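You operate a simulated robot arm through the tools that you are given. There is no shell and no other tool.

You run a simulated robot arm. Do the job below in one go: nothing can be reset, and whatever is moved stays where it is left.

TASK
Hang each coil on the hook that shows its length.

The check looks at the end state, three seconds after you hand in, the way a careful person would. Anything else that was tipped, shoved, dropped, spilled or broken makes it a failure.

THE ROBOT
A 7-joint arm with a two-finger parallel gripper, fixed in place. Base frame: the origin is at the foot of the arm, x ahead of it, y to its left, z up. Readings come in mm, degrees, newtons and seconds.
With the tool pointing down near the work surface it reaches from about 100 to 460 mm from the base axis. Its first joint turns from -115.0 to 115.0 degrees. Payload 3.91 kg.
The TCP is the grasp point between the finger pads, 30 mm short of the fingertips. In the tool frame z runs along the fingers and y along their closing line. Largest opening 110 mm; finger width 20, thickness 10; the body of the gripper, 48 by 112 mm, starts 55 mm behind the TCP.
Orientation is that of the tool frame in the base frame, as a unit quaternion [w, x, y, z]. With the fingers straight down and closing along the base's y, the tool's x points along the base's -x, its y along +y and its z along -z.

THE INTERFACE
- The arm moves only by the tool servo_tool. Its argument "moves" is one flat list of numbers, 7 for each row, row after row: the turn, a rotation vector about the tool's x, y, z in degrees, then the shift along the tool's x, y, z in mm, then the opening, from 0 (shut) to 1 (fully open). In form: [wx, wy, wz, dx, dy, dz, jaw, wx, wy, wz, dx, dy, dz, jaw, ...]. A call has 1 to 20 rows; each row is the pose to reach, as a shift and turn from the pose commanded when the call began, along the tool's axes at that moment. A row lasts 0.2 s, in which the tool goes at most 50 mm and 8.6 degrees; a call with a longer step from one row to the next is refused whole, and so is a gripper value outside its range. Where a pose cannot be reached the arm comes as near as it can. A force on the tool above 40 N (or 10 N above the force at the start of the call, whichever is more), or a blocked arm, ends the call early, and 0.2 s more pass. Each finger travels about 108 mm/s and halts on what it meets, pressing with about 35 N; the grip force reading is that of the motor and also rises with nothing between the fingers. The clock runs only during rows and for 0.2 s after the last one: add rows that repeat a pose to give the fingers time. It gives the time, the measured TCP pose, the force on the tool (base axes), the opening and the grip force at its end, in the units of the frame above (readings bear some noise), with the torque about the TCP (base axes, N m) and any sound that the robot's microphone picked up, and new pictures: "show" is both (left out), scene, wrist or none.
- Cameras (640 x 400 px; columns grow to the right, rows downward): "scene" is fixed at [50, 501.4, 1847.4]; the picture's right is [-0.07, -1.00, 0.00], its down [-0.82, 0.06, -0.57] and it looks along [0.57, -0.04, -0.82] (base axes); focal length 353 px, centre (320, 200). "wrist" rides on the gripper at [72, 17, -103] in the tool frame; the picture's right is [-0.23, 0.97, 0.00], its down [-0.76, -0.18, -0.62] and it looks along [-0.61, -0.14, 0.78] (tool axes); focal length 222 px, centre (320, 200). There is no depth. A picture from a camera that has moved, and an enlarged one, comes with that camera's place and axes in the base frame and with its lens.
- lift_body(by): slides the trunk up (or, below 0, down) by that many mm; the arm rides with it, the base frame stays. It gives what a move gives, with no picture.
- inspect(camera, box): a new picture of the part [left, top, right, bottom] of that camera's present view, enlarged. It takes no simulated time.
- finish_job(): hands the job in; it is judged then, once.

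Nothing tells you positions but the pictures and the camera data. Unless the task says otherwise, let go and move clear before handing in.

The tools are called after "Request:" by a JSON object that holds its "method" and its "body". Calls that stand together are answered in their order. servo_tool: Moves the arm, as the interface text tells. Its arguments: {"type":"object","properties":{"moves":{"type":"array","items":{"type":"number"}},"show":{"type":"string","enum":["both","scene","wrist","none"]}},"required":["moves"]} The other tools are called the same way: lift_body (by) slides the trunk up or down; inspect (camera, box) takes an enlarged picture of a part of a camera's view; finish_job () hands the job in.

At the start:

```text
time: 0.0
ee_pos: [474.1, 146.7, 1423.9]
orientation: [0.0, 0.0, 1.0, 0.0]
wrist_force: [-1.1, -0.2, 0.2]
wrist_torque: [0.0, -0.03, -0.01]
opening: 110.0
gripper_force: 0.0
trunk travel left (down, up): [-925.0, 65.0]
```

scene: 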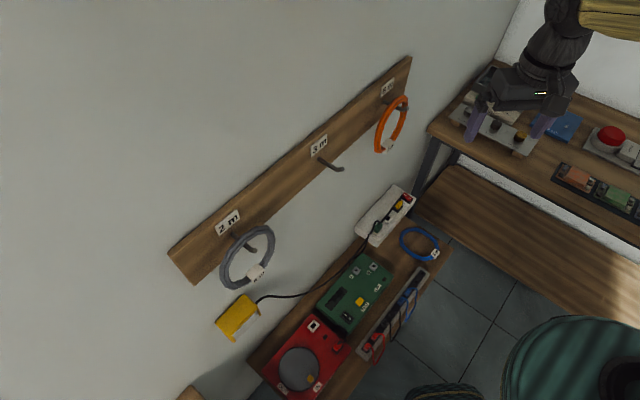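
wrist: 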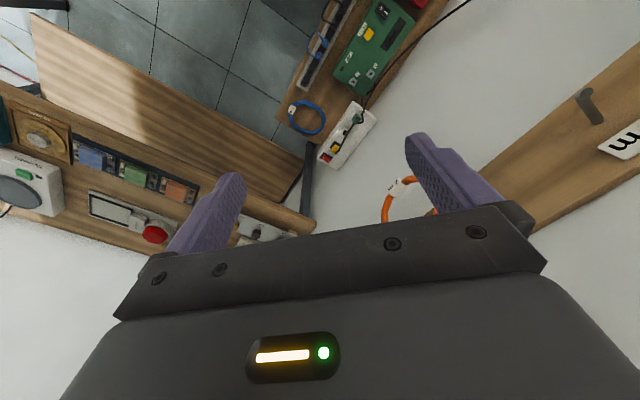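

I see a rack board on a wall with three labelled hooks (2 m, 3 m, and one more); a grey coil and an orange coil hang on the outer two, and a blue coil lies on a lower shelf. I'll zoom in to read the labels and tags first.

Request:
{"method": "inspect", "body": {"camera": "scene", "box": [160, 180, 320, 300]}}

Request:
{"method": "inspect", "body": {"camera": "scene", "box": [290, 50, 450, 170]}}

Request:
{"method": "inspect", "body": {"camera": "scene", "box": [340, 170, 480, 275]}}

Request:
{"method": "inspect", "body": {"camera": "wrist", "box": [270, 60, 430, 220]}}

Request:
{"method": "inspect", "body": {"camera": "scene", "box": [420, 0, 640, 140]}}

Request:
{"method": "inspect", "body": {"camera": "scene", "box": [200, 240, 440, 400]}}

```text
3.33 times, centred on (240, 240) of scene
camera zoom: at [50.0, 501.4, 1847.4], right [-0.07, -1.0, 0.0], down [-0.82, 0.06, -0.57], along [0.57, -0.04, -0.82], focal length 1175 px, centre (587, 67)
```

zoom: 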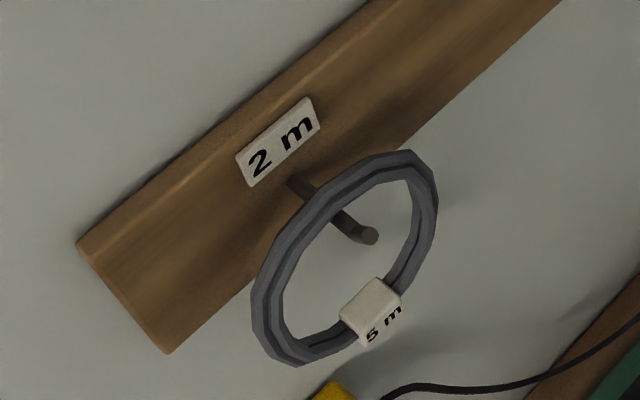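

```text
3.33 times, centred on (370, 110) of scene
camera zoom: at [50.0, 501.4, 1847.4], right [-0.07, -1.0, 0.0], down [-0.82, 0.06, -0.57], along [0.57, -0.04, -0.82], focal length 1175 px, centre (153, 500)
```

zoom: 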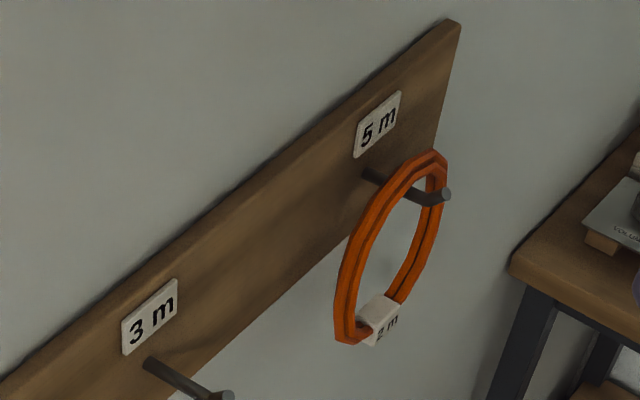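

```text
3.81 times, centred on (410, 222) of scene
camera zoom: at [50.0, 501.4, 1847.4], right [-0.07, -1.0, 0.0], down [-0.82, 0.06, -0.57], along [0.57, -0.04, -0.82], focal length 1343 px, centre (-23, 114)
```

zoom: 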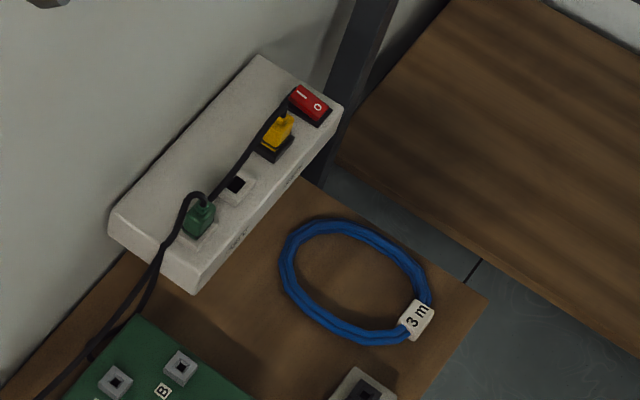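

```text
2.50 times, centred on (350, 140) of wrist
camera zoom: at [398.7, 162.4, 1525.6], right [0.23, 0.97, 0.0], down [0.76, -0.18, 0.62], along [0.61, -0.14, -0.78], focal length 555 px, centre (245, 350)
```

zoom: 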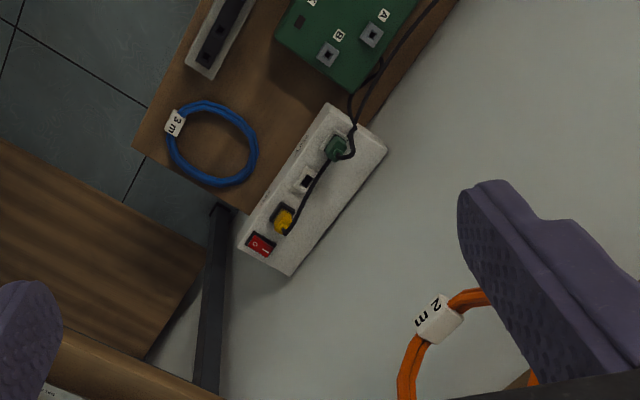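

```text
2.86 times, centred on (530, 70) of scene
camera zoom: at [50.0, 501.4, 1847.4], right [-0.07, -1.0, 0.0], down [-0.82, 0.06, -0.57], along [0.57, -0.04, -0.82], focal length 1008 px, centre (-280, 571)
```

zoom: 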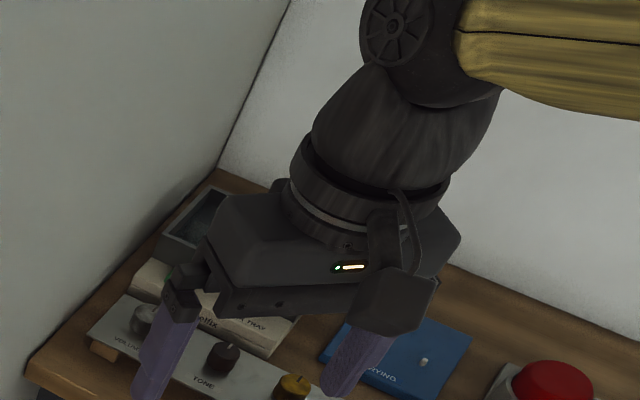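

```text
2.50 times, centred on (320, 320) of scene
camera zoom: at [50.0, 501.4, 1847.4], right [-0.07, -1.0, 0.0], down [-0.82, 0.06, -0.57], along [0.57, -0.04, -0.82], focal length 882 px, centre (320, -100)
```

zoom: 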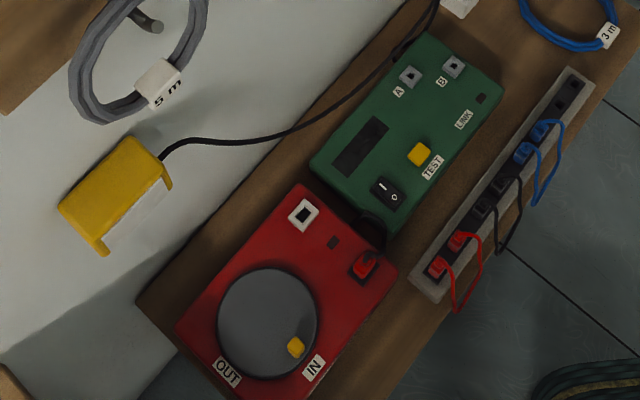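

The coils are grey 5 m (on the 2 m hook), orange 2 m (on the 5 m hook) and blue 3 m (on the low shelf). By triangulation the hook tips sit at about [345,599], [523,424] and [703,242] at z≈1274, on a wall at 45°. The empty 3 m hook can serve as a buffer, so I'll turn the tool horizontal to face the wall first.

Request:
{"method": "servo_tool", "body": {"moves": [-2.93, -7.07, -2.93, 0, 0, 0, 1, -5.87, -14.15, -5.87, 0, 0, 0, 1, -8.8, -21.2, -8.8, 0, 0, 0, 1, -11.7, -28.3, -11.7, 0, 0, 0, 1, -14.7, -35.4, -14.7, 0, 0, 0, 1, -17.6, -42.4, -17.6, 0, 0, 0, 1]}}

```text
time: 1.4
ee_pos: [473.0, 146.0, 1422.6]
orientation: [0.359, -0.149, 0.909, 0.149]
wrist_force: [-0.1, 0.4, -0.3]
wrist_torque: [0.01, -0.02, -0.04]
opening: 109.9
gripper_force: 0.0
trunk travel left (down, up): [-925.0, 65.0]
camera wrist: at [351.1, 109.6, 1446.4], right [-0.21, 0.93, 0.32], down [0.22, -0.27, 0.94], along [0.95, 0.26, -0.15], focal length 222 px, centre (320, 200)
```

scene: 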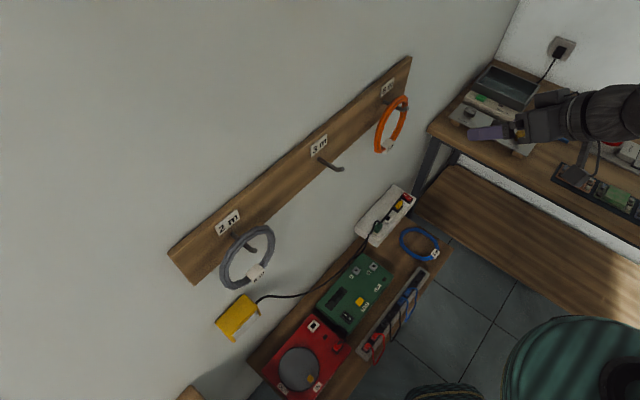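
wrist: 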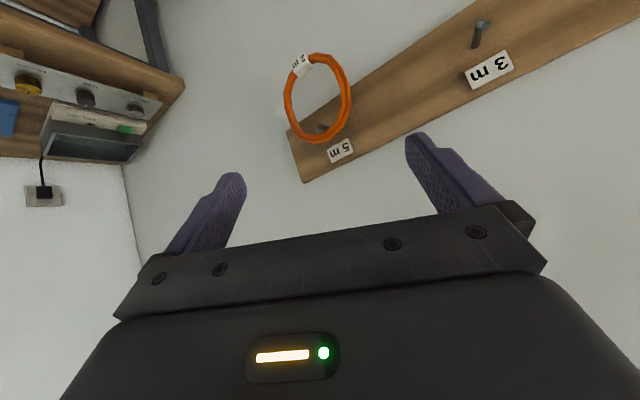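

The rotation is going as planned and nothing is close to the tool. I'll complete the second half of the turn.

Request:
{"method": "servo_tool", "body": {"moves": [-2.93, -7.07, -2.93, 0, 0, 0, 1, -5.87, -14.15, -5.87, 0, 0, 0, 1, -8.8, -21.2, -8.8, 0, 0, 0, 1, -11.7, -28.3, -11.7, 0, 0, 0, 1, -14.7, -35.4, -14.7, 0, 0, 0, 1, -17.6, -42.4, -17.6, 0, 0, 0, 1]}}

Request:
{"method": "lift_body", "body": {"by": -150}}

Request:
{"method": "inspect", "body": {"camera": "wrist", "box": [0, 0, 640, 400]}}

Request:
{"method": "inspect", "body": {"camera": "scene", "box": [300, 0, 640, 212]}}

```text
time: 2.8
ee_pos: [475.0, 145.6, 1422.4]
orientation: [0.652, -0.272, 0.653, 0.271]
wrist_force: [0.9, 0.9, -1.0]
wrist_torque: [0.01, -0.03, 0.0]
opening: 110.1
gripper_force: 0.2
trunk travel left (down, up): [-925.0, 65.0]
camera wrist: at [388.8, 84.4, 1349.9], right [-0.69, 0.69, 0.23], down [-0.31, -0.57, 0.76], along [0.65, 0.46, 0.6], focal length 222 px, centre (320, 200)
```

scene: 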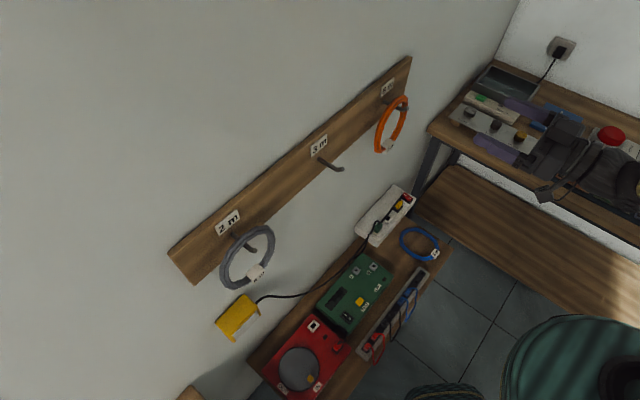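
wrist: 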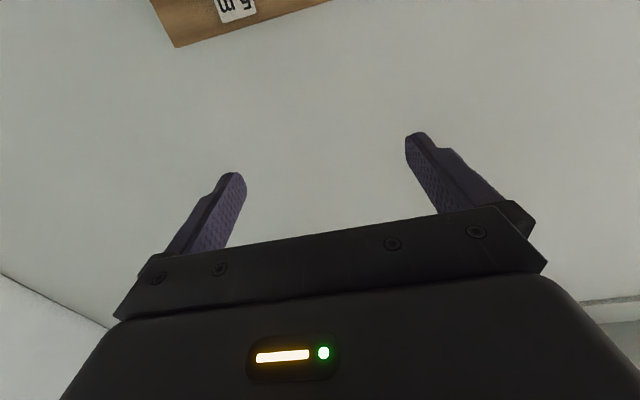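

```text
time: 4.5
ee_pos: [473.4, 146.2, 1273.4]
orientation: [0.651, -0.272, 0.654, 0.272]
wrist_force: [-0.5, 0.1, 0.5]
wrist_torque: [-0.02, 0.0, 0.03]
opening: 110.2
gripper_force: 0.0
trunk travel left (down, up): [-775.0, 215.0]
```

```text
1.00 times, centred on (320, 200) of wrist (not enlarged: the box is as wide or as high as the picture)
camera zoom: at [387.4, 84.4, 1200.7], right [-0.69, 0.69, 0.23], down [-0.31, -0.57, 0.76], along [0.65, 0.46, 0.6], focal length 222 px, centre (320, 200)
```

zoom: 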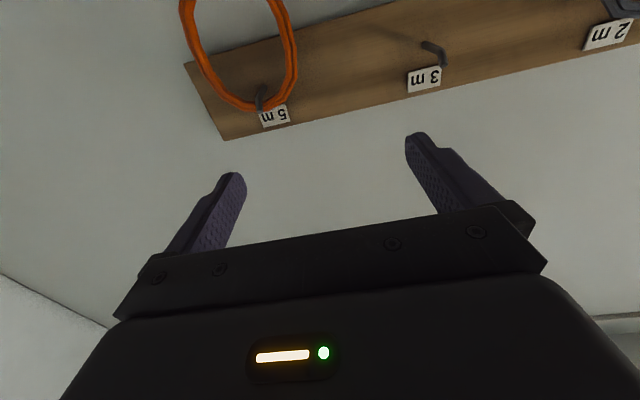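

```text
1.88 times, centred on (470, 106) of scene
camera zoom: at [50.0, 501.4, 1847.4], right [-0.07, -1.0, 0.0], down [-0.82, 0.06, -0.57], along [0.57, -0.04, -0.82], focal length 664 px, centre (38, 377)
```

zoom: 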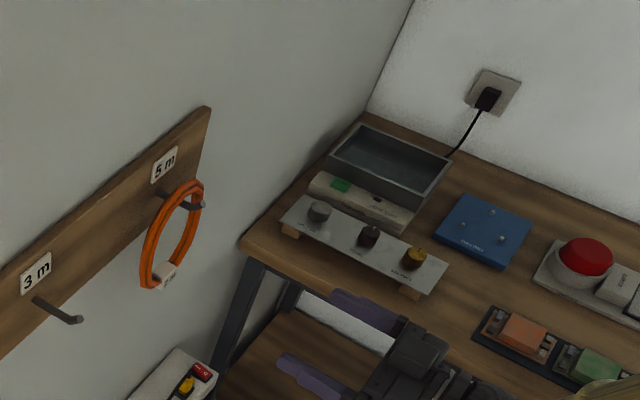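

The tool is now horizontal facing the wall at hook height, and the wrist camera looks up at the hooks upside down. I'll zoom in to get accurate hook and coil positions.

Request:
{"method": "inspect", "body": {"camera": "wrist", "box": [170, 0, 330, 100]}}

Request:
{"method": "inspect", "body": {"camera": "wrist", "box": [370, 10, 498, 90]}}

Request:
{"method": "inspect", "body": {"camera": "scene", "box": [360, 70, 440, 160]}}

Request:
{"method": "inspect", "body": {"camera": "scene", "box": [290, 120, 370, 180]}}

Request:
{"method": "inspect", "body": {"camera": "scene", "box": [205, 200, 295, 300]}}

```text
4.00 times, centred on (250, 50) of wrist
camera zoom: at [387.4, 84.4, 1200.7], right [-0.69, 0.69, 0.23], down [-0.31, -0.57, 0.76], along [0.65, 0.46, 0.6], focal length 888 px, centre (600, 800)
```

zoom: 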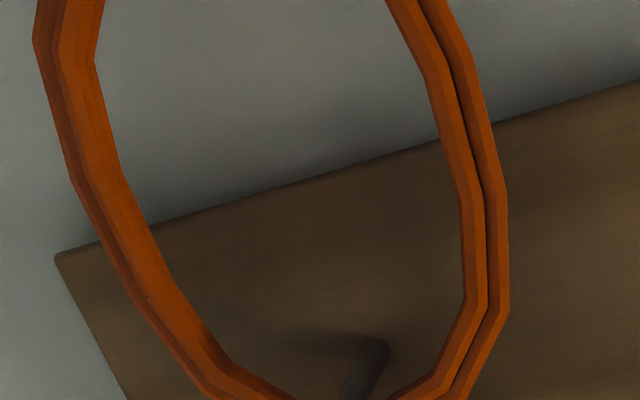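

```text
5.00 times, centred on (434, 50) of wrist
camera zoom: at [387.4, 84.4, 1200.7], right [-0.69, 0.69, 0.23], down [-0.31, -0.57, 0.76], along [0.65, 0.46, 0.6], focal length 1111 px, centre (-250, 950)
```

zoom: 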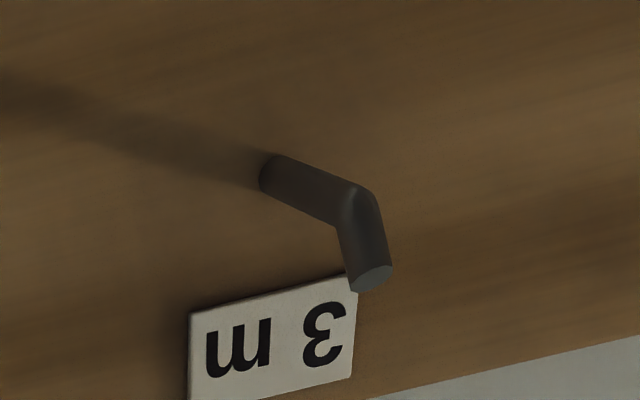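

```text
4.44 times, centred on (400, 115) of scene
camera zoom: at [50.0, 501.4, 1847.4], right [-0.07, -1.0, 0.0], down [-0.82, 0.06, -0.57], along [0.57, -0.04, -0.82], focal length 1567 px, centre (-36, 578)
```

zoom: 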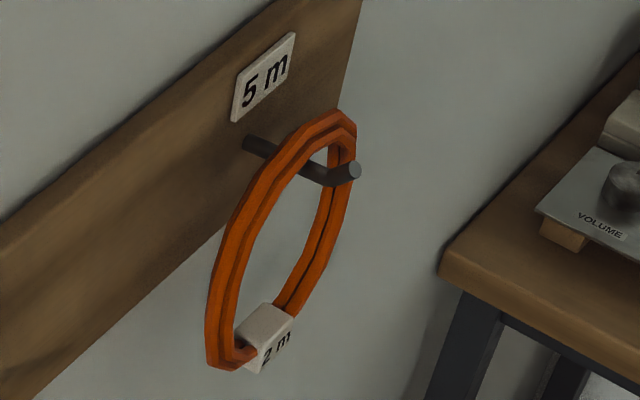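

```text
6.67 times, centred on (330, 150) of scene
camera zoom: at [50.0, 501.4, 1847.4], right [-0.07, -1.0, 0.0], down [-0.82, 0.06, -0.57], along [0.57, -0.04, -0.82], focal length 2351 px, centre (253, 533)
```

zoom: 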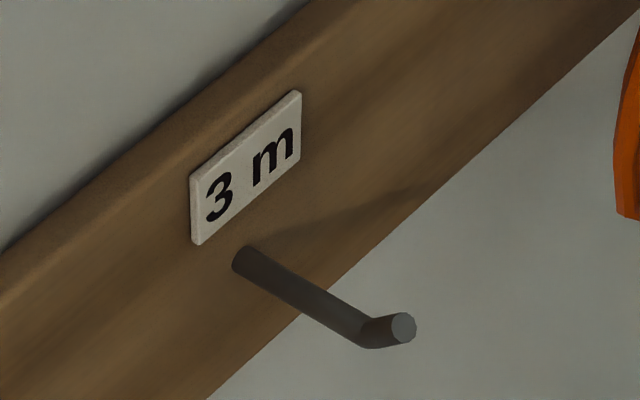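

```text
4.00 times, centred on (250, 250) of scene
camera zoom: at [50.0, 501.4, 1847.4], right [-0.07, -1.0, 0.0], down [-0.82, 0.06, -0.57], along [0.57, -0.04, -0.82], focal length 1410 px, centre (600, 0)
```

zoom: 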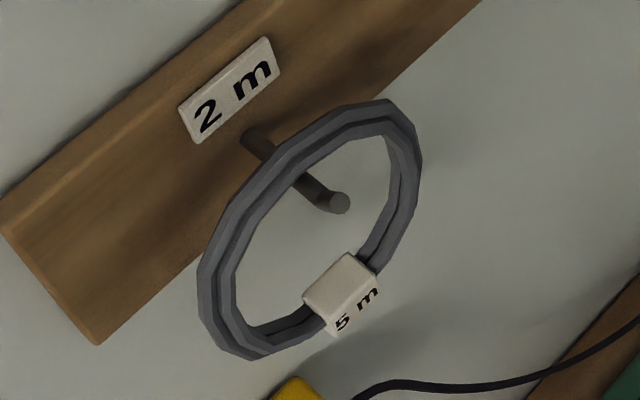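

The wall runs at 45°. With p as the distance along (0.707, 0.707) and q as the lateral along (0.707, −0.707), the hook tips are at p≈665, q≈−181/68/317, the rods are at z≈1264 and the board face is at p≈732. The tips bend up about 15 mm. I'll approach the left side of the orange coil to check reach and get a closer view.

Request:
{"method": "servo_tool", "body": {"moves": [0, 0, 0, 15, -4, 35, 0.9, 0, 0, 0, 30, -8, 70, 0.8, 0, 0, 0, 50, -11, 100, 0.6, 0, 0, 0, 70, -14, 125, 0.5]}}

```text
time: 5.5
ee_pos: [571.4, 228.2, 1201.9]
orientation: [0.652, -0.271, 0.654, 0.271]
wrist_force: [0.1, 0.0, 0.8]
wrist_torque: [0.0, -0.01, 0.0]
opening: 55.1
gripper_force: 0.1
trunk travel left (down, up): [-775.0, 215.0]
camera wrist: at [485.6, 165.0, 1129.2], right [-0.69, 0.69, 0.23], down [-0.31, -0.57, 0.76], along [0.65, 0.46, 0.6], focal length 222 px, centre (320, 200)
```

scene: 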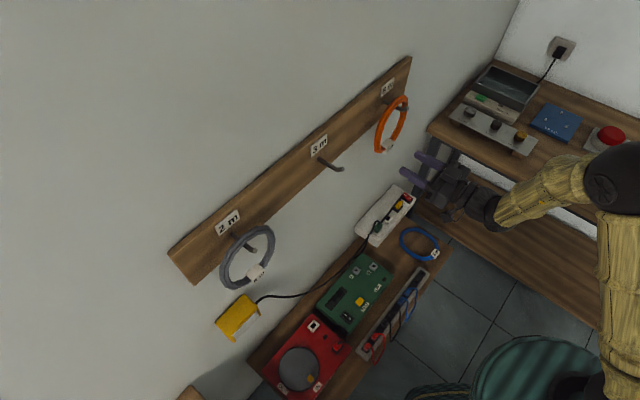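
wrist: 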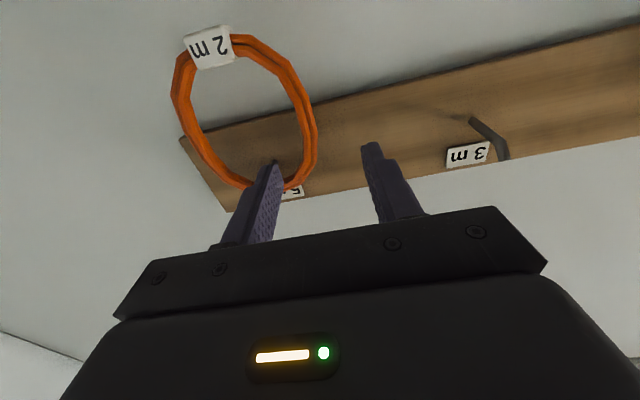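

The arm reaches here without trouble (p≈565, q≈243), with plenty of arm left. I'll zoom in to find where the orange ring's left side is.

Request:
{"method": "inspect", "body": {"camera": "wrist", "box": [150, 10, 390, 210]}}

Request:
{"method": "inspect", "body": {"camera": "scene", "box": [360, 90, 460, 200]}}

```text
2.00 times, centred on (270, 110) of wrist
camera zoom: at [485.6, 165.0, 1129.2], right [-0.69, 0.69, 0.23], down [-0.31, -0.57, 0.76], along [0.65, 0.46, 0.6], focal length 444 px, centre (420, 380)
```

zoom: 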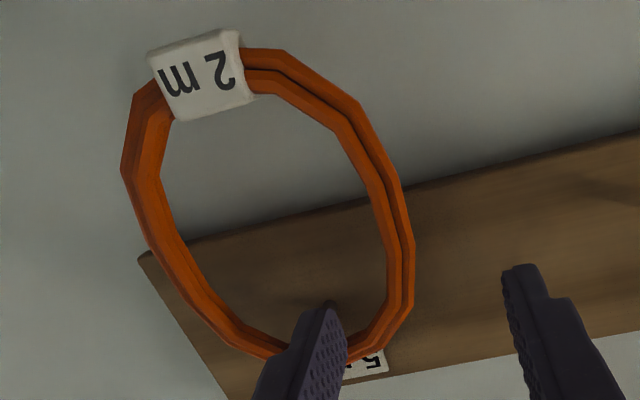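

```text
3.64 times, centred on (410, 145) of scene
camera zoom: at [50.0, 501.4, 1847.4], right [-0.07, -1.0, 0.0], down [-0.82, 0.06, -0.57], along [0.57, -0.04, -0.82], focal length 1282 px, centre (-7, 400)
```

zoom: 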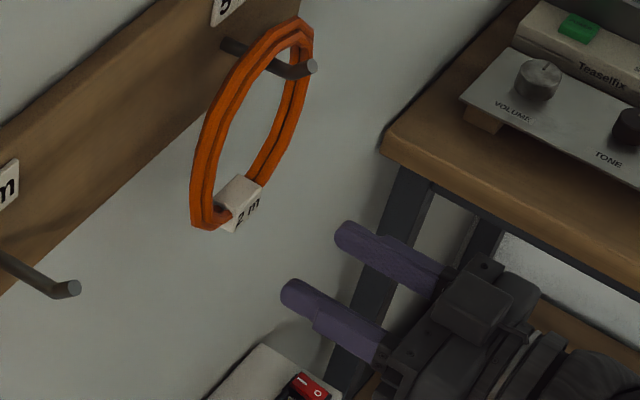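

The ring plane is at about p=700. Its left side spans q≈250–266 with the ring centre at about q=322, z=1203. I'll align and close in partway, then look again.

Request:
{"method": "servo_tool", "body": {"moves": [0, 0, 0, 0, -8, 15, 0.5, 0, 0, 0, 0, -15, 40, 0.5, 0, 0, 0, 0, -15, 70, 0.5, 0, 0, 0, 0, -15, 90, 0.5]}}

Request:
{"method": "inspect", "body": {"camera": "wrist", "box": [180, 40, 420, 220]}}

Request:
{"method": "inspect", "body": {"camera": "scene", "box": [360, 80, 460, 190]}}

```text
time: 6.5
ee_pos: [645.8, 278.1, 1201.0]
orientation: [0.653, -0.272, 0.653, 0.272]
wrist_force: [0.2, -0.4, -0.7]
wrist_torque: [0.01, -0.01, 0.01]
opening: 55.1
gripper_force: 0.0
trunk travel left (down, up): [-775.0, 215.0]
camera wrist: at [559.1, 215.1, 1128.1], right [-0.69, 0.69, 0.23], down [-0.31, -0.57, 0.76], along [0.65, 0.46, 0.6], focal length 222 px, centre (320, 200)
```

scene: 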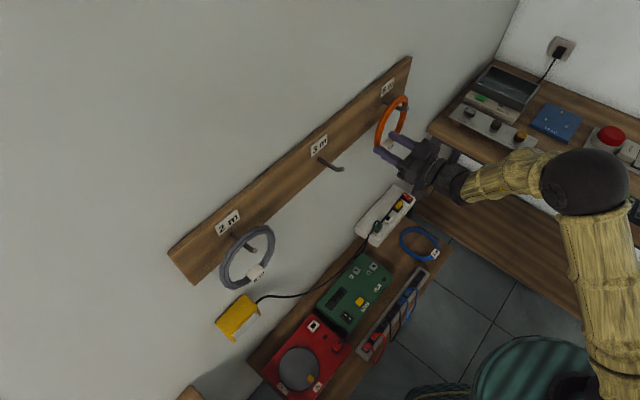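
wrist: 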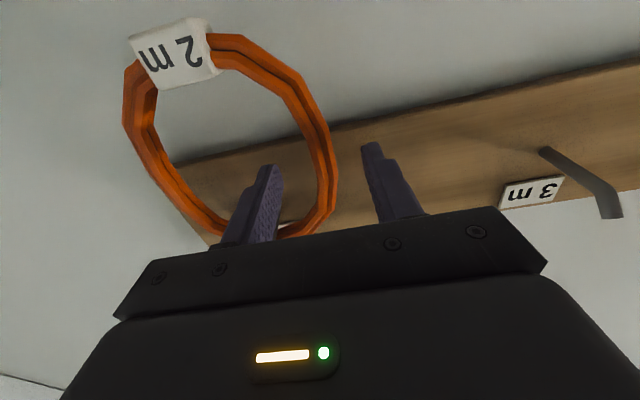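

```text
2.22 times, centred on (300, 130) of wrist
camera zoom: at [559.1, 215.1, 1128.1], right [-0.69, 0.69, 0.23], down [-0.31, -0.57, 0.76], along [0.65, 0.46, 0.6], focal length 494 px, centre (364, 356)
```

zoom: 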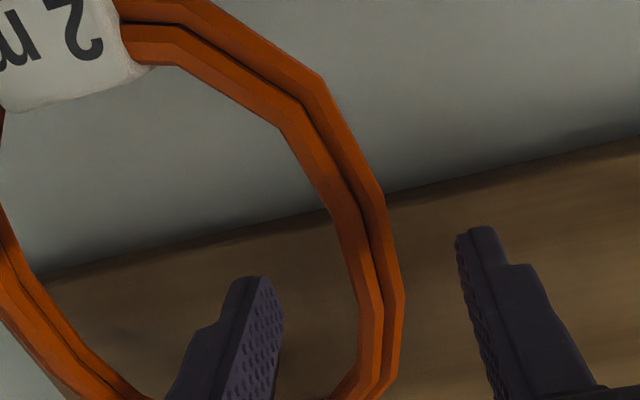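

```text
3.64 times, centred on (410, 135) of scene
camera zoom: at [50.0, 501.4, 1847.4], right [-0.07, -1.0, 0.0], down [-0.82, 0.06, -0.57], along [0.57, -0.04, -0.82], focal length 1282 px, centre (-7, 436)
```

zoom: 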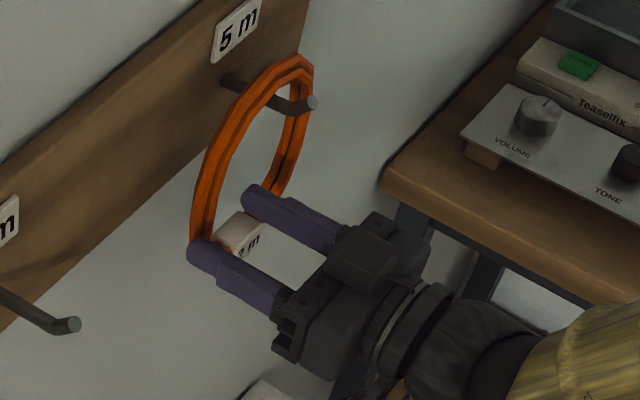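

The fingers straddle the ring's left side and it sits almost centred. I'll go the last 37 mm forward and close on it.

Request:
{"method": "servo_tool", "body": {"moves": [0, 0, 0, 0, 2, 12, 0.5, 0, 0, 0, 0, 2, 25, 0.5, 0, 0, 0, 0, 2, 37, 0.5]}}

Request:
{"method": "inspect", "body": {"camera": "wrist", "box": [180, 40, 420, 220]}}

Request:
{"method": "inspect", "body": {"camera": "scene", "box": [360, 80, 440, 160]}}

```text
time: 7.3
ee_pos: [669.8, 308.3, 1202.1]
orientation: [0.652, -0.272, 0.654, 0.271]
wrist_force: [0.2, -0.8, 0.3]
wrist_torque: [0.06, 0.02, -0.01]
opening: 54.9
gripper_force: 0.1
trunk travel left (down, up): [-775.0, 215.0]
camera wrist: at [584.5, 244.7, 1129.5], right [-0.69, 0.69, 0.23], down [-0.31, -0.57, 0.76], along [0.65, 0.46, 0.6], focal length 222 px, centre (320, 200)
```

scene: 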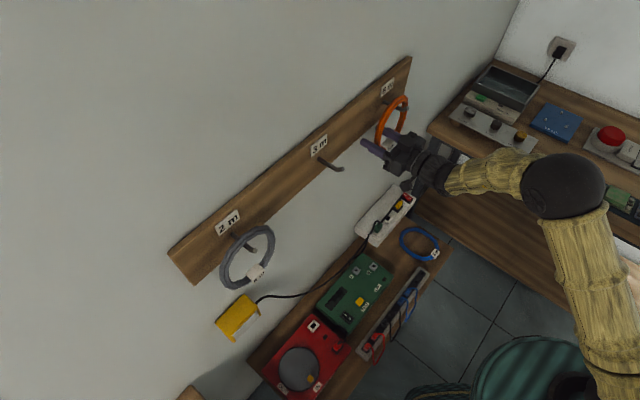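
wrist: 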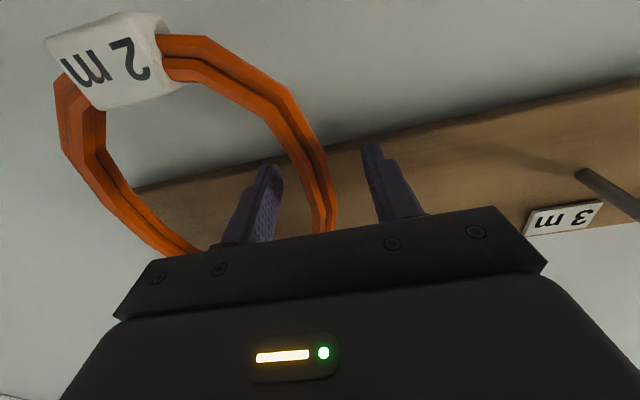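

```text
2.22 times, centred on (300, 130) of wrist
camera zoom: at [584.5, 244.7, 1129.5], right [-0.69, 0.69, 0.23], down [-0.31, -0.57, 0.76], along [0.65, 0.46, 0.6], focal length 494 px, centre (364, 356)
```

zoom: 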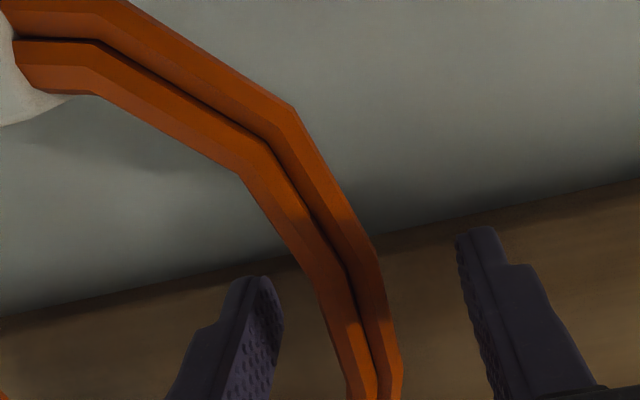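

```text
5.00 times, centred on (400, 120) of scene
camera zoom: at [50.0, 501.4, 1847.4], right [-0.07, -1.0, 0.0], down [-0.82, 0.06, -0.57], along [0.57, -0.04, -0.82], focal length 1763 px, centre (-80, 600)
```

zoom: 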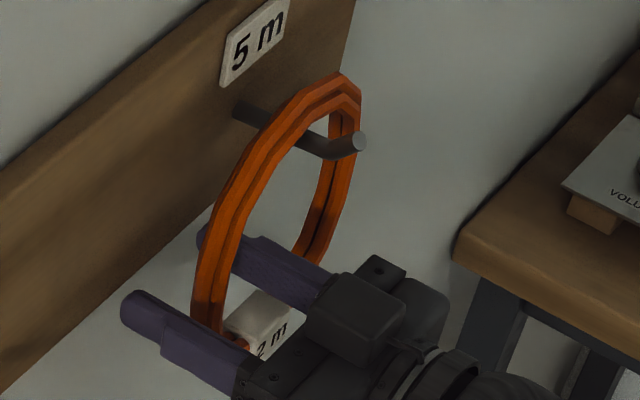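

The ring is between the fingers, about mid-pad. I'll centre by 2 mm and close.

Request:
{"method": "servo_tool", "body": {"moves": [0, 0, 0, 0, -2, 0, 0.5, 0, 0, 0, 0, -2, 0, 0.3, 0, 0, 0, 0, -2, 0, 0.1, 0, 0, 0, 0, -2, 0, 0, 0, 0, 0, 0, -2, 0, 0]}}

Request:
{"method": "inspect", "body": {"camera": "scene", "box": [360, 80, 440, 160]}}

```text
time: 8.6
ee_pos: [673.0, 305.6, 1201.0]
orientation: [0.652, -0.271, 0.654, 0.271]
wrist_force: [-0.9, 0.4, -0.4]
wrist_torque: [-0.01, -0.01, 0.02]
opening: 17.0
gripper_force: 35.0
trunk travel left (down, up): [-775.0, 215.0]
camera wrist: at [585.7, 243.2, 1129.4], right [-0.69, 0.69, 0.23], down [-0.31, -0.57, 0.76], along [0.65, 0.46, 0.6], focal length 222 px, centre (320, 200)
```

scene: 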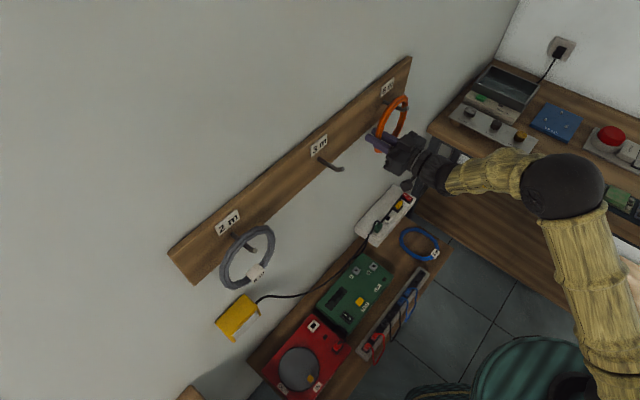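
wrist: 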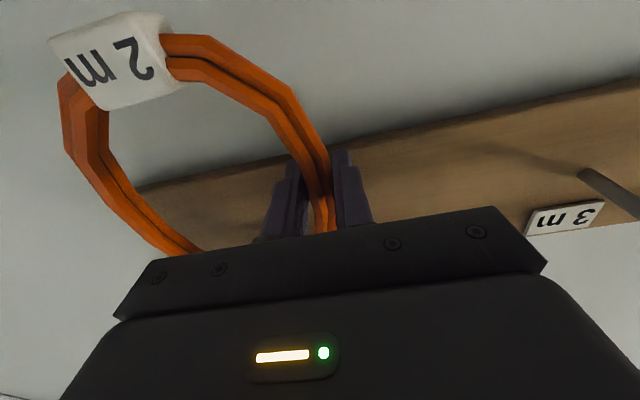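

```text
5.00 times, centred on (400, 120) of scene
camera zoom: at [50.0, 501.4, 1847.4], right [-0.07, -1.0, 0.0], down [-0.82, 0.06, -0.57], along [0.57, -0.04, -0.82], focal length 1763 px, centre (-80, 600)
```

zoom: 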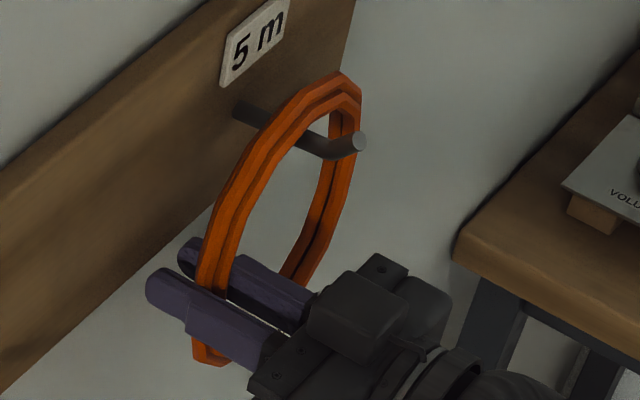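

The ring is held at a 17 mm opening. I'll lift 40 mm straight up to clear the bent tip and check that the ring stays firm.

Request:
{"method": "servo_tool", "body": {"moves": [0, 0, 0, -8, 0, 0, 0, 0, 0, 0, -16, 0, 0, 0, 0, 0, 0, -24, 0, 0, 0, 0, 0, 0, -32, 0, 0, 0, 0, 0, 0, -40, 0, 0, 0]}}

Request:
{"method": "inspect", "body": {"camera": "scene", "box": [360, 60, 440, 140]}}

Request:
{"method": "inspect", "body": {"camera": "wrist", "box": [0, 0, 640, 400]}}

```text
time: 9.8
ee_pos: [672.4, 305.0, 1243.1]
orientation: [0.652, -0.271, 0.654, 0.271]
wrist_force: [0.3, 0.4, -1.0]
wrist_torque: [0.03, 0.02, -0.01]
opening: 17.2
gripper_force: 35.1
trunk travel left (down, up): [-775.0, 215.0]
camera wrist: at [585.3, 243.1, 1170.2], right [-0.69, 0.69, 0.23], down [-0.31, -0.57, 0.76], along [0.65, 0.46, 0.6], focal length 222 px, centre (320, 200)
```

scene: 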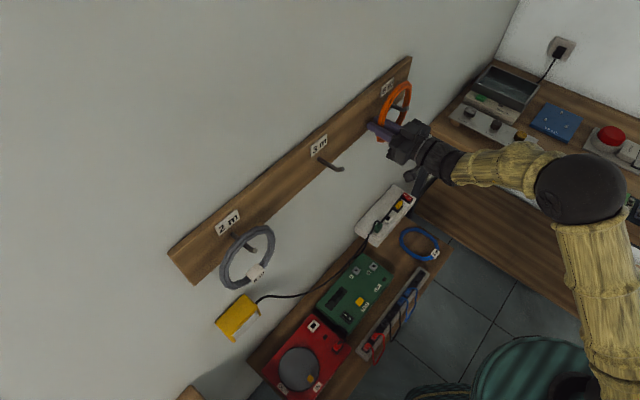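
wrist: 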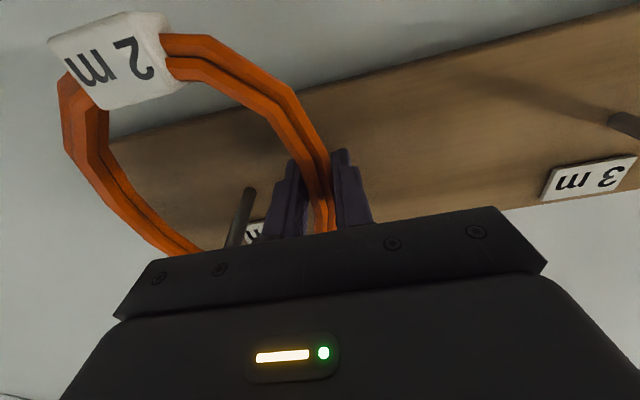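

```text
5.00 times, centred on (400, 100) of scene
camera zoom: at [50.0, 501.4, 1847.4], right [-0.07, -1.0, 0.0], down [-0.82, 0.06, -0.57], along [0.57, -0.04, -0.82], focal length 1763 px, centre (-80, 700)
```

zoom: 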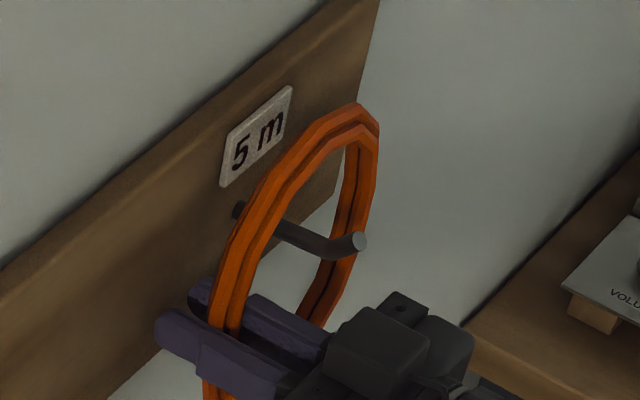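

```text
1.00 times, centred on (320, 200) of wrist (not enlarged: the box is as wide or as high as the picture)
camera zoom: at [585.3, 243.1, 1170.2], right [-0.69, 0.69, 0.23], down [-0.31, -0.57, 0.76], along [0.65, 0.46, 0.6], focal length 222 px, centre (320, 200)
```

zoom: 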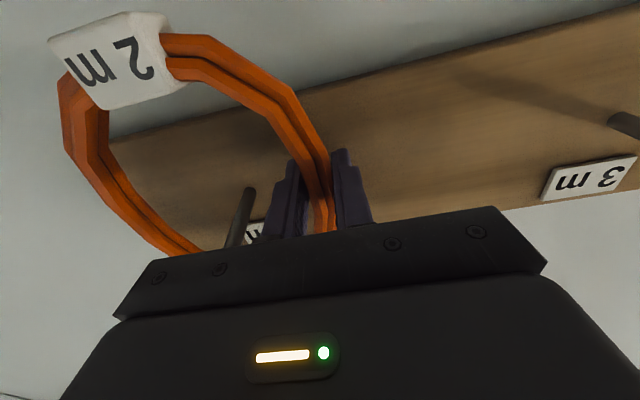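

The ring is rigid in the grip and the hook sits well inside it. I'll pull straight back 105 mm, then slide sideways to face the 3 m hook.

Request:
{"method": "servo_tool", "body": {"moves": [0, 0, 0, 0, 0, -15, 0, 0, 0, 0, 0, 0, -40, 0, 0, 0, 0, 0, 0, -70, 0, 0, 0, 0, 0, 0, -95, 0, 0, 0, 0, 0, 0, -105, 0, 0, 0, 0, 0, 20, -105, 0, 0, 0, 0, 0, 50, -105, 0, 0, 0, 0, 0, 90, -105, 0, 0, 0, 0, 0, 130, -105, 0, 0, 0, 0, 0, 170, -105, 0, 0, 0, 0, 0, 205, -105, 0, 0, 0, 0, 0, 230, -105, 0, 0, 0, 0, 0, 245, -105, 0, 0, 0, 0, 0, 249, -105, 0]}}

Request:
{"method": "inspect", "body": {"camera": "scene", "box": [290, 110, 400, 210]}}

```text
time: 12.8
ee_pos: [500.4, 328.5, 1243.3]
orientation: [0.652, -0.272, 0.654, 0.271]
wrist_force: [1.0, -0.2, -1.3]
wrist_torque: [0.02, 0.04, -0.01]
opening: 17.3
gripper_force: 35.1
out of reach, approached as far as the arm can: row 10, 11, 12, 13, 14
trunk travel left (down, up): [-775.0, 215.0]
camera wrist: at [413.4, 266.7, 1171.1], right [-0.69, 0.69, 0.23], down [-0.31, -0.57, 0.76], along [0.65, 0.46, 0.6], focal length 222 px, centre (320, 200)
```

scene: 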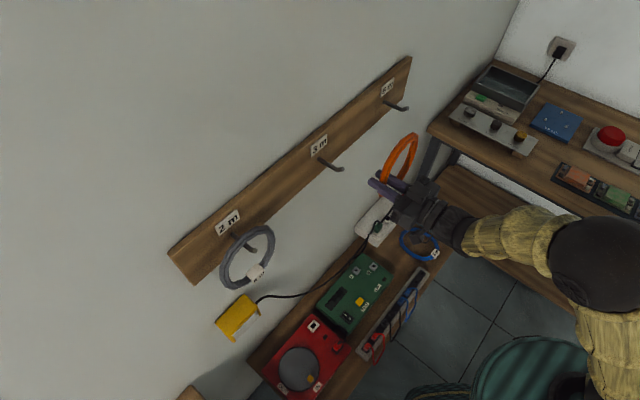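
wrist: 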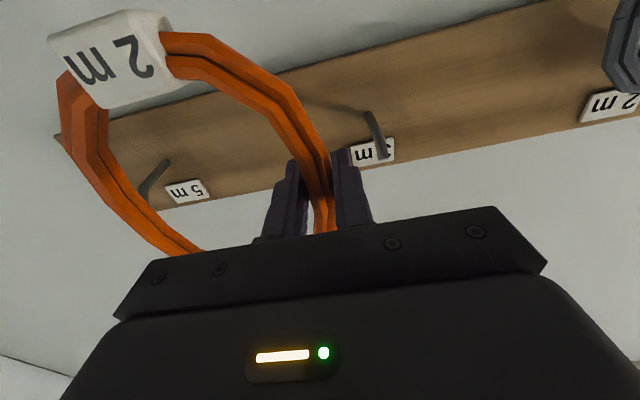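

```text
4.00 times, centred on (345, 160) of scene
camera zoom: at [50.0, 501.4, 1847.4], right [-0.07, -1.0, 0.0], down [-0.82, 0.06, -0.57], along [0.57, -0.04, -0.82], focal length 1410 px, centre (220, 360)
```

zoom: 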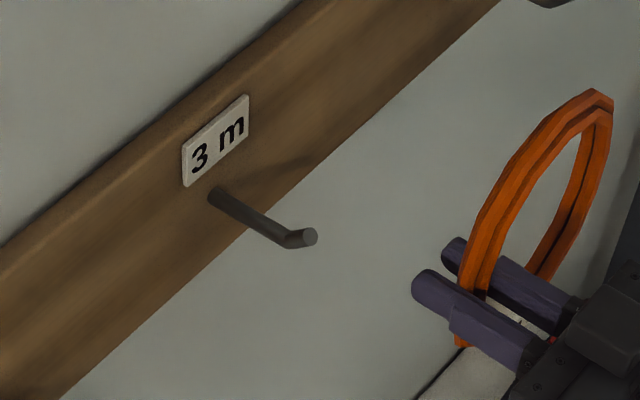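

The ring came off the hook cleanly, but the arm stopped at q≈121, unable to continue sideways at this depth and posture. I'll try continuing at a larger extension, still short of the hook tips.

Request:
{"method": "servo_tool", "body": {"moves": [0, 0, 0, 0, -5, 10, 0, 0, 0, 0, 0, -10, 25, 0, 0, 0, 0, 0, -10, 40, 0, 0, 0, 0, 0, 5, 40, 0, 0, 0, 0, 0, 20, 40, 0, 0, 0, 0, 0, 35, 40, 0], "show": "scene"}}

```text
time: 14.2
ee_pos: [532.5, 353.2, 1245.7]
orientation: [0.65, -0.274, 0.654, 0.273]
wrist_force: [0.6, 0.1, -1.5]
wrist_torque: [0.03, 0.09, 0.01]
opening: 17.5
gripper_force: 35.3
out of reach, approached as far as the arm can: row 4, 5, 6
trunk travel left (down, up): [-775.0, 215.0]
```

scene: 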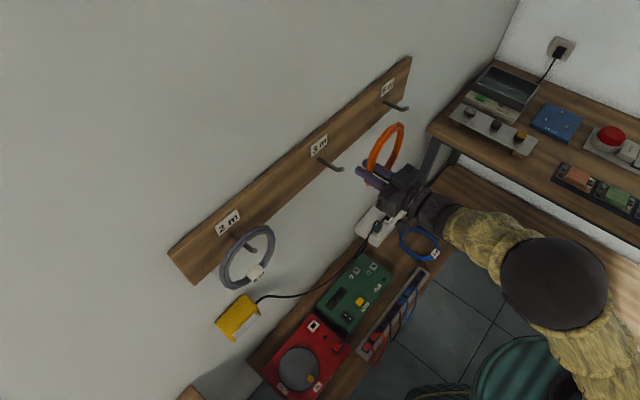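

The block occurs at a constant azimuth (about 33°), so a joint limit is involved rather than distance. I'll test in free space whether rolling the tool lets it continue sideways.

Request:
{"method": "servo_tool", "body": {"moves": [0, 0, 0, 0, -5, -15, 0, 0, 0, 0, 0, -5, -30, 0, 0, 0, 8, 0, -5, -30, 0, 0, 0, 16, 0, -5, -30, 0, 0, 0, 16, 0, 10, -30, 0, 0, 0, 16, 0, 30, -30, 0, 0, 0, 16, 0, 50, -30, 0], "show": "scene"}}

```text
time: 15.8
ee_pos: [508.4, 335.1, 1245.1]
orientation: [0.608, -0.177, 0.686, 0.36]
wrist_force: [-0.4, -0.8, -0.1]
wrist_torque: [0.07, 0.04, 0.01]
opening: 17.1
gripper_force: 35.1
out of reach, approached as far as the arm can: row 5, 6, 7
trunk travel left (down, up): [-775.0, 215.0]
```

scene: 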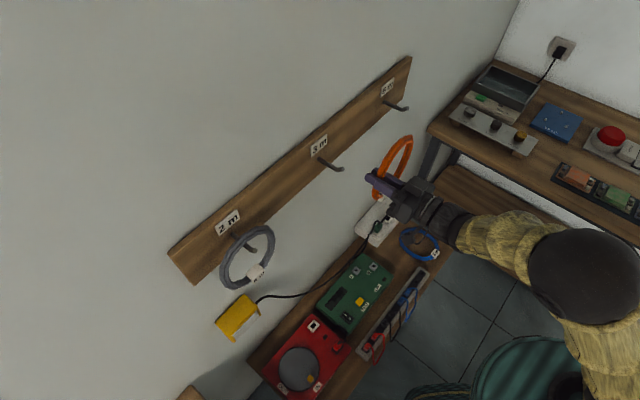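

Roll in that direction doesn't help. I'll test the opposite roll, then a change of height.

Request:
{"method": "servo_tool", "body": {"moves": [0, 0, -8, 0, -6, 0, 0, 0, 0, -16, 0, -6, 0, 0, 0, 0, -24, 0, -6, 0, 0, 0, 0, -32, 0, -6, 0, 0, 0, 0, -32, 4, 10, 0, 0, 0, 0, -32, 9, 26, 0, 0], "show": "none"}}

Request:
{"method": "lift_body", "body": {"by": 100}}

Request:
{"method": "servo_tool", "body": {"moves": [0, 0, 0, 30, -10, 0, 0, 0, 0, 0, 60, -10, 0, 0, 0, 0, 0, 90, -10, 0, 0, 0, 0, 0, 90, 10, 0, 0, 0, 0, 0, 90, 30, 0, 0], "show": "scene"}}

```text
time: 17.1
ee_pos: [505.6, 337.4, 1243.8]
orientation: [0.683, -0.361, 0.609, 0.178]
wrist_force: [0.0, -1.1, -2.1]
wrist_torque: [0.04, 0.1, 0.0]
opening: 17.1
gripper_force: 34.7
out of reach, approached as far as the arm can: row 5, 6
trunk travel left (down, up): [-775.0, 215.0]
```

```text
time: 18.5
ee_pos: [506.2, 337.1, 1344.9]
orientation: [0.683, -0.361, 0.61, 0.179]
wrist_force: [0.2, 0.4, -1.1]
wrist_torque: [0.04, 0.05, -0.04]
opening: 17.0
gripper_force: 34.4
trunk travel left (down, up): [-875.0, 115.0]
```

```text
time: 19.7
ee_pos: [521.4, 316.2, 1260.2]
orientation: [0.678, -0.367, 0.609, 0.186]
wrist_force: [-0.2, -1.0, -1.1]
wrist_torque: [0.07, 0.03, 0.02]
opening: 17.1
gripper_force: 35.6
out of reach, approached as far as the arm can: row 4, 5
trunk travel left (down, up): [-875.0, 115.0]
```

scene: 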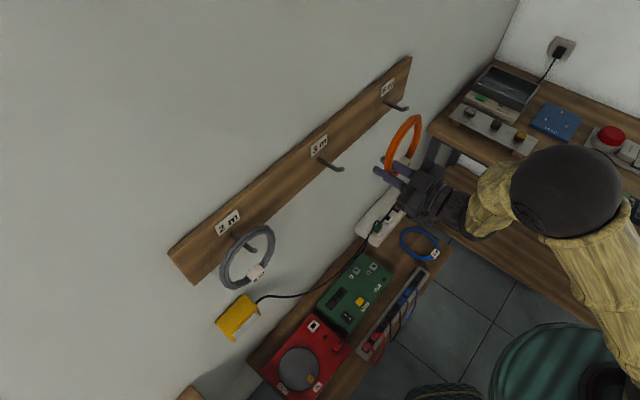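

Lowering the tool relative to the trunk makes it worse, so the opposite should help: a lower trunk with the tool raised relative to it. I'll undo the roll and raise the tool, then drop the trunk.

Request:
{"method": "servo_tool", "body": {"moves": [0, 0, 5, -26, -18, 0, 0, 0, 0, 11, -65, -29, 0, 0, 0, 0, 16, -103, -41, 0, 0, 0, 0, 16, -142, -52, 0, 0], "show": "none"}}

Request:
{"method": "lift_body", "body": {"by": -150}}

```text
time: 20.7
ee_pos: [528.3, 305.9, 1414.5]
orientation: [0.651, -0.272, 0.654, 0.272]
wrist_force: [0.1, -0.2, -0.2]
wrist_torque: [0.05, 0.08, 0.02]
opening: 17.1
gripper_force: 35.3
trunk travel left (down, up): [-875.0, 115.0]
```

```text
time: 22.4
ee_pos: [530.4, 307.1, 1264.3]
orientation: [0.652, -0.271, 0.654, 0.271]
wrist_force: [0.0, 0.2, -1.0]
wrist_torque: [0.06, 0.06, 0.02]
opening: 17.2
gripper_force: 35.0
trunk travel left (down, up): [-725.0, 265.0]
```

The orientation is clean again at [530,307,1264]. I'll repeat once more for extra margin, then try the lateral move.

Request:
{"method": "servo_tool", "body": {"moves": [0, 0, 0, -40, 0, 0, 0, 0, 0, 0, -80, 0, 0, 0, 0, 0, 0, -110, 0, 0, 0], "show": "none"}}

Request:
{"method": "lift_body", "body": {"by": -125}}

Request:
{"method": "servo_tool", "body": {"moves": [0, 0, 0, 0, 20, 0, 0, 0, 0, 0, 0, 50, 0, 0, 0, 0, 0, 0, 80, 0, 0, 0, 0, 0, 0, 110, 0, 0, 0, 0, 0, 0, 135, 0, 0, 0, 0, 0, 0, 150, 0, 0]}}

```text
time: 23.2
ee_pos: [528.1, 306.5, 1373.1]
orientation: [0.651, -0.272, 0.654, 0.272]
wrist_force: [-0.4, -0.6, -1.7]
wrist_torque: [0.04, 0.07, -0.03]
opening: 17.1
gripper_force: 35.1
trunk travel left (down, up): [-725.0, 265.0]
```

```text
time: 24.8
ee_pos: [529.3, 308.3, 1249.1]
orientation: [0.651, -0.273, 0.654, 0.272]
wrist_force: [0.3, 0.0, -0.8]
wrist_torque: [0.02, 0.05, -0.04]
opening: 17.1
gripper_force: 34.7
trunk travel left (down, up): [-600.0, 390.0]
```

```text
time: 26.2
ee_pos: [442.2, 414.8, 1246.8]
orientation: [0.651, -0.273, 0.654, 0.273]
wrist_force: [0.5, -0.3, -1.3]
wrist_torque: [0.02, 0.06, 0.07]
opening: 17.2
gripper_force: 34.8
out of reach, approached as far as the arm can: row 5, 6
trunk travel left (down, up): [-600.0, 390.0]
camera wrist: at [355.7, 352.1, 1172.9], right [-0.69, 0.69, 0.23], down [-0.31, -0.57, 0.76], along [0.65, 0.46, 0.6], focal length 222 px, centre (320, 200)
```

scene: 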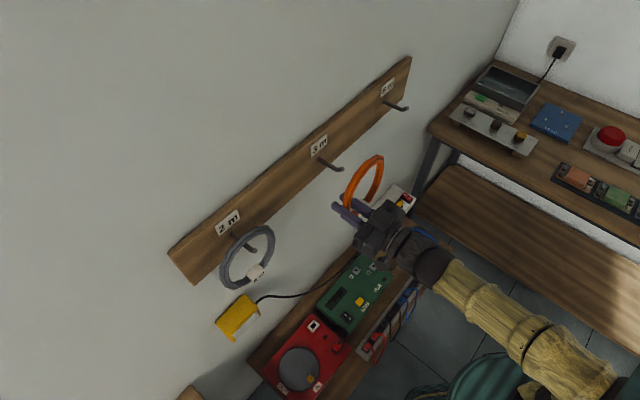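
wrist: 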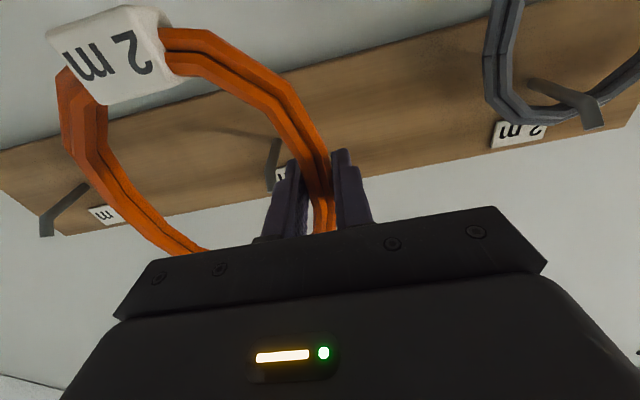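

That gained 100 mm of sideways range (now at q≈19), so the trend holds. I'll drop the trunk further while keeping the tool height.

Request:
{"method": "servo_tool", "body": {"moves": [0, 0, 0, -40, -5, 0, 0, 0, 0, 0, -80, -5, 0, 0, 0, 0, 0, -120, -5, 0, 0], "show": "none"}}

Request:
{"method": "lift_body", "body": {"by": -120}}

Request:
{"method": "servo_tool", "body": {"moves": [0, 0, 0, 0, 20, 0, 0, 0, 0, 0, 0, 50, 0, 0, 0, 0, 0, 0, 80, 0, 0], "show": "scene"}}

```text
time: 27.0
ee_pos: [450.8, 414.3, 1368.7]
orientation: [0.652, -0.272, 0.654, 0.272]
wrist_force: [-0.1, 0.3, -1.3]
wrist_torque: [0.06, 0.08, 0.04]
opening: 17.4
gripper_force: 34.5
out of reach, approached as far as the arm can: row 1, 2, 3
trunk travel left (down, up): [-600.0, 390.0]
```

```text
time: 28.5
ee_pos: [452.0, 416.4, 1247.3]
orientation: [0.652, -0.272, 0.654, 0.272]
wrist_force: [0.1, -0.1, -1.3]
wrist_torque: [0.03, 0.06, -0.04]
opening: 17.2
gripper_force: 34.7
trunk travel left (down, up): [-480.0, 510.0]
```

```text
time: 29.3
ee_pos: [421.7, 485.3, 1254.7]
orientation: [0.651, -0.274, 0.654, 0.273]
wrist_force: [0.4, 0.0, -1.8]
wrist_torque: [0.05, 0.06, 0.01]
opening: 17.2
gripper_force: 34.9
out of reach, approached as far as the arm can: row 1, 2, 3
trunk travel left (down, up): [-480.0, 510.0]
```

scene: 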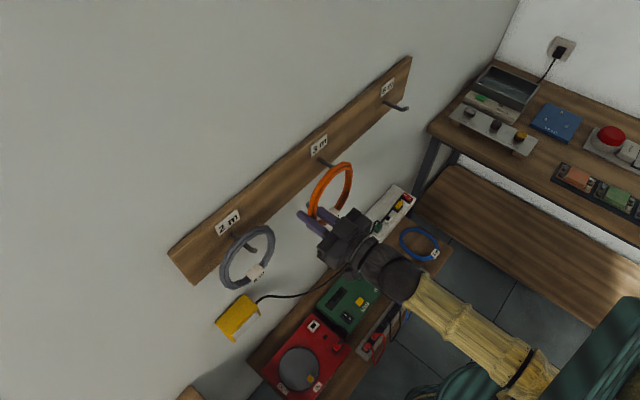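

The tool drifted forward to p≈641 near the 3 m hook because the commanded spot was out of reach. Before moving again I'll check the clearance between the ring and the hook.

Request:
{"method": "inspect", "body": {"camera": "scene", "box": [280, 130, 380, 230]}}

Request:
{"method": "inspect", "body": {"camera": "wrist", "box": [0, 0, 640, 400]}}

```text
4.00 times, centred on (330, 180) of scene
camera zoom: at [50.0, 501.4, 1847.4], right [-0.07, -1.0, 0.0], down [-0.82, 0.06, -0.57], along [0.57, -0.04, -0.82], focal length 1410 px, centre (280, 280)
```

zoom: 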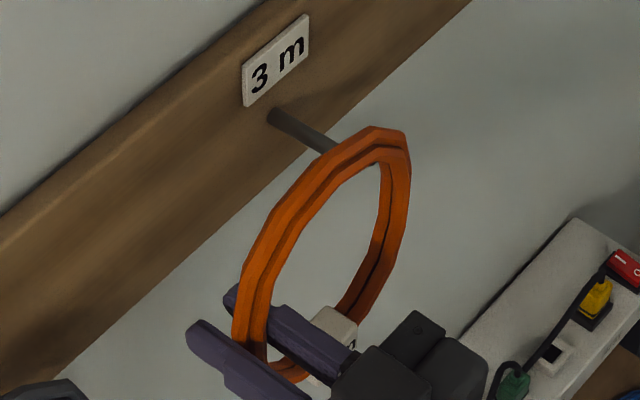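

```text
1.00 times, centred on (320, 200) of wrist (not enlarged: the box is as wide or as high as the picture)
camera zoom: at [334.6, 422.7, 1181.3], right [-0.69, 0.68, 0.23], down [-0.31, -0.57, 0.76], along [0.65, 0.46, 0.6], focal length 222 px, centre (320, 200)
```

zoom: 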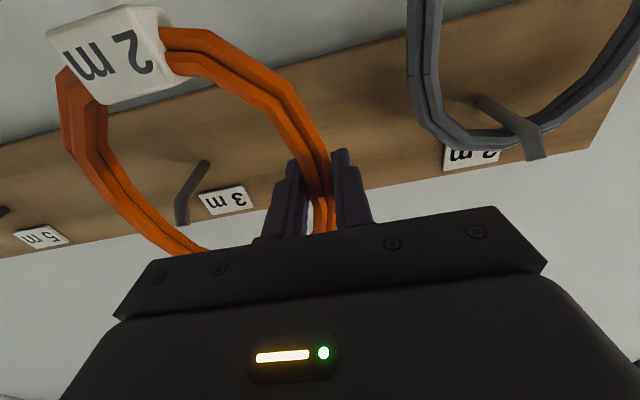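

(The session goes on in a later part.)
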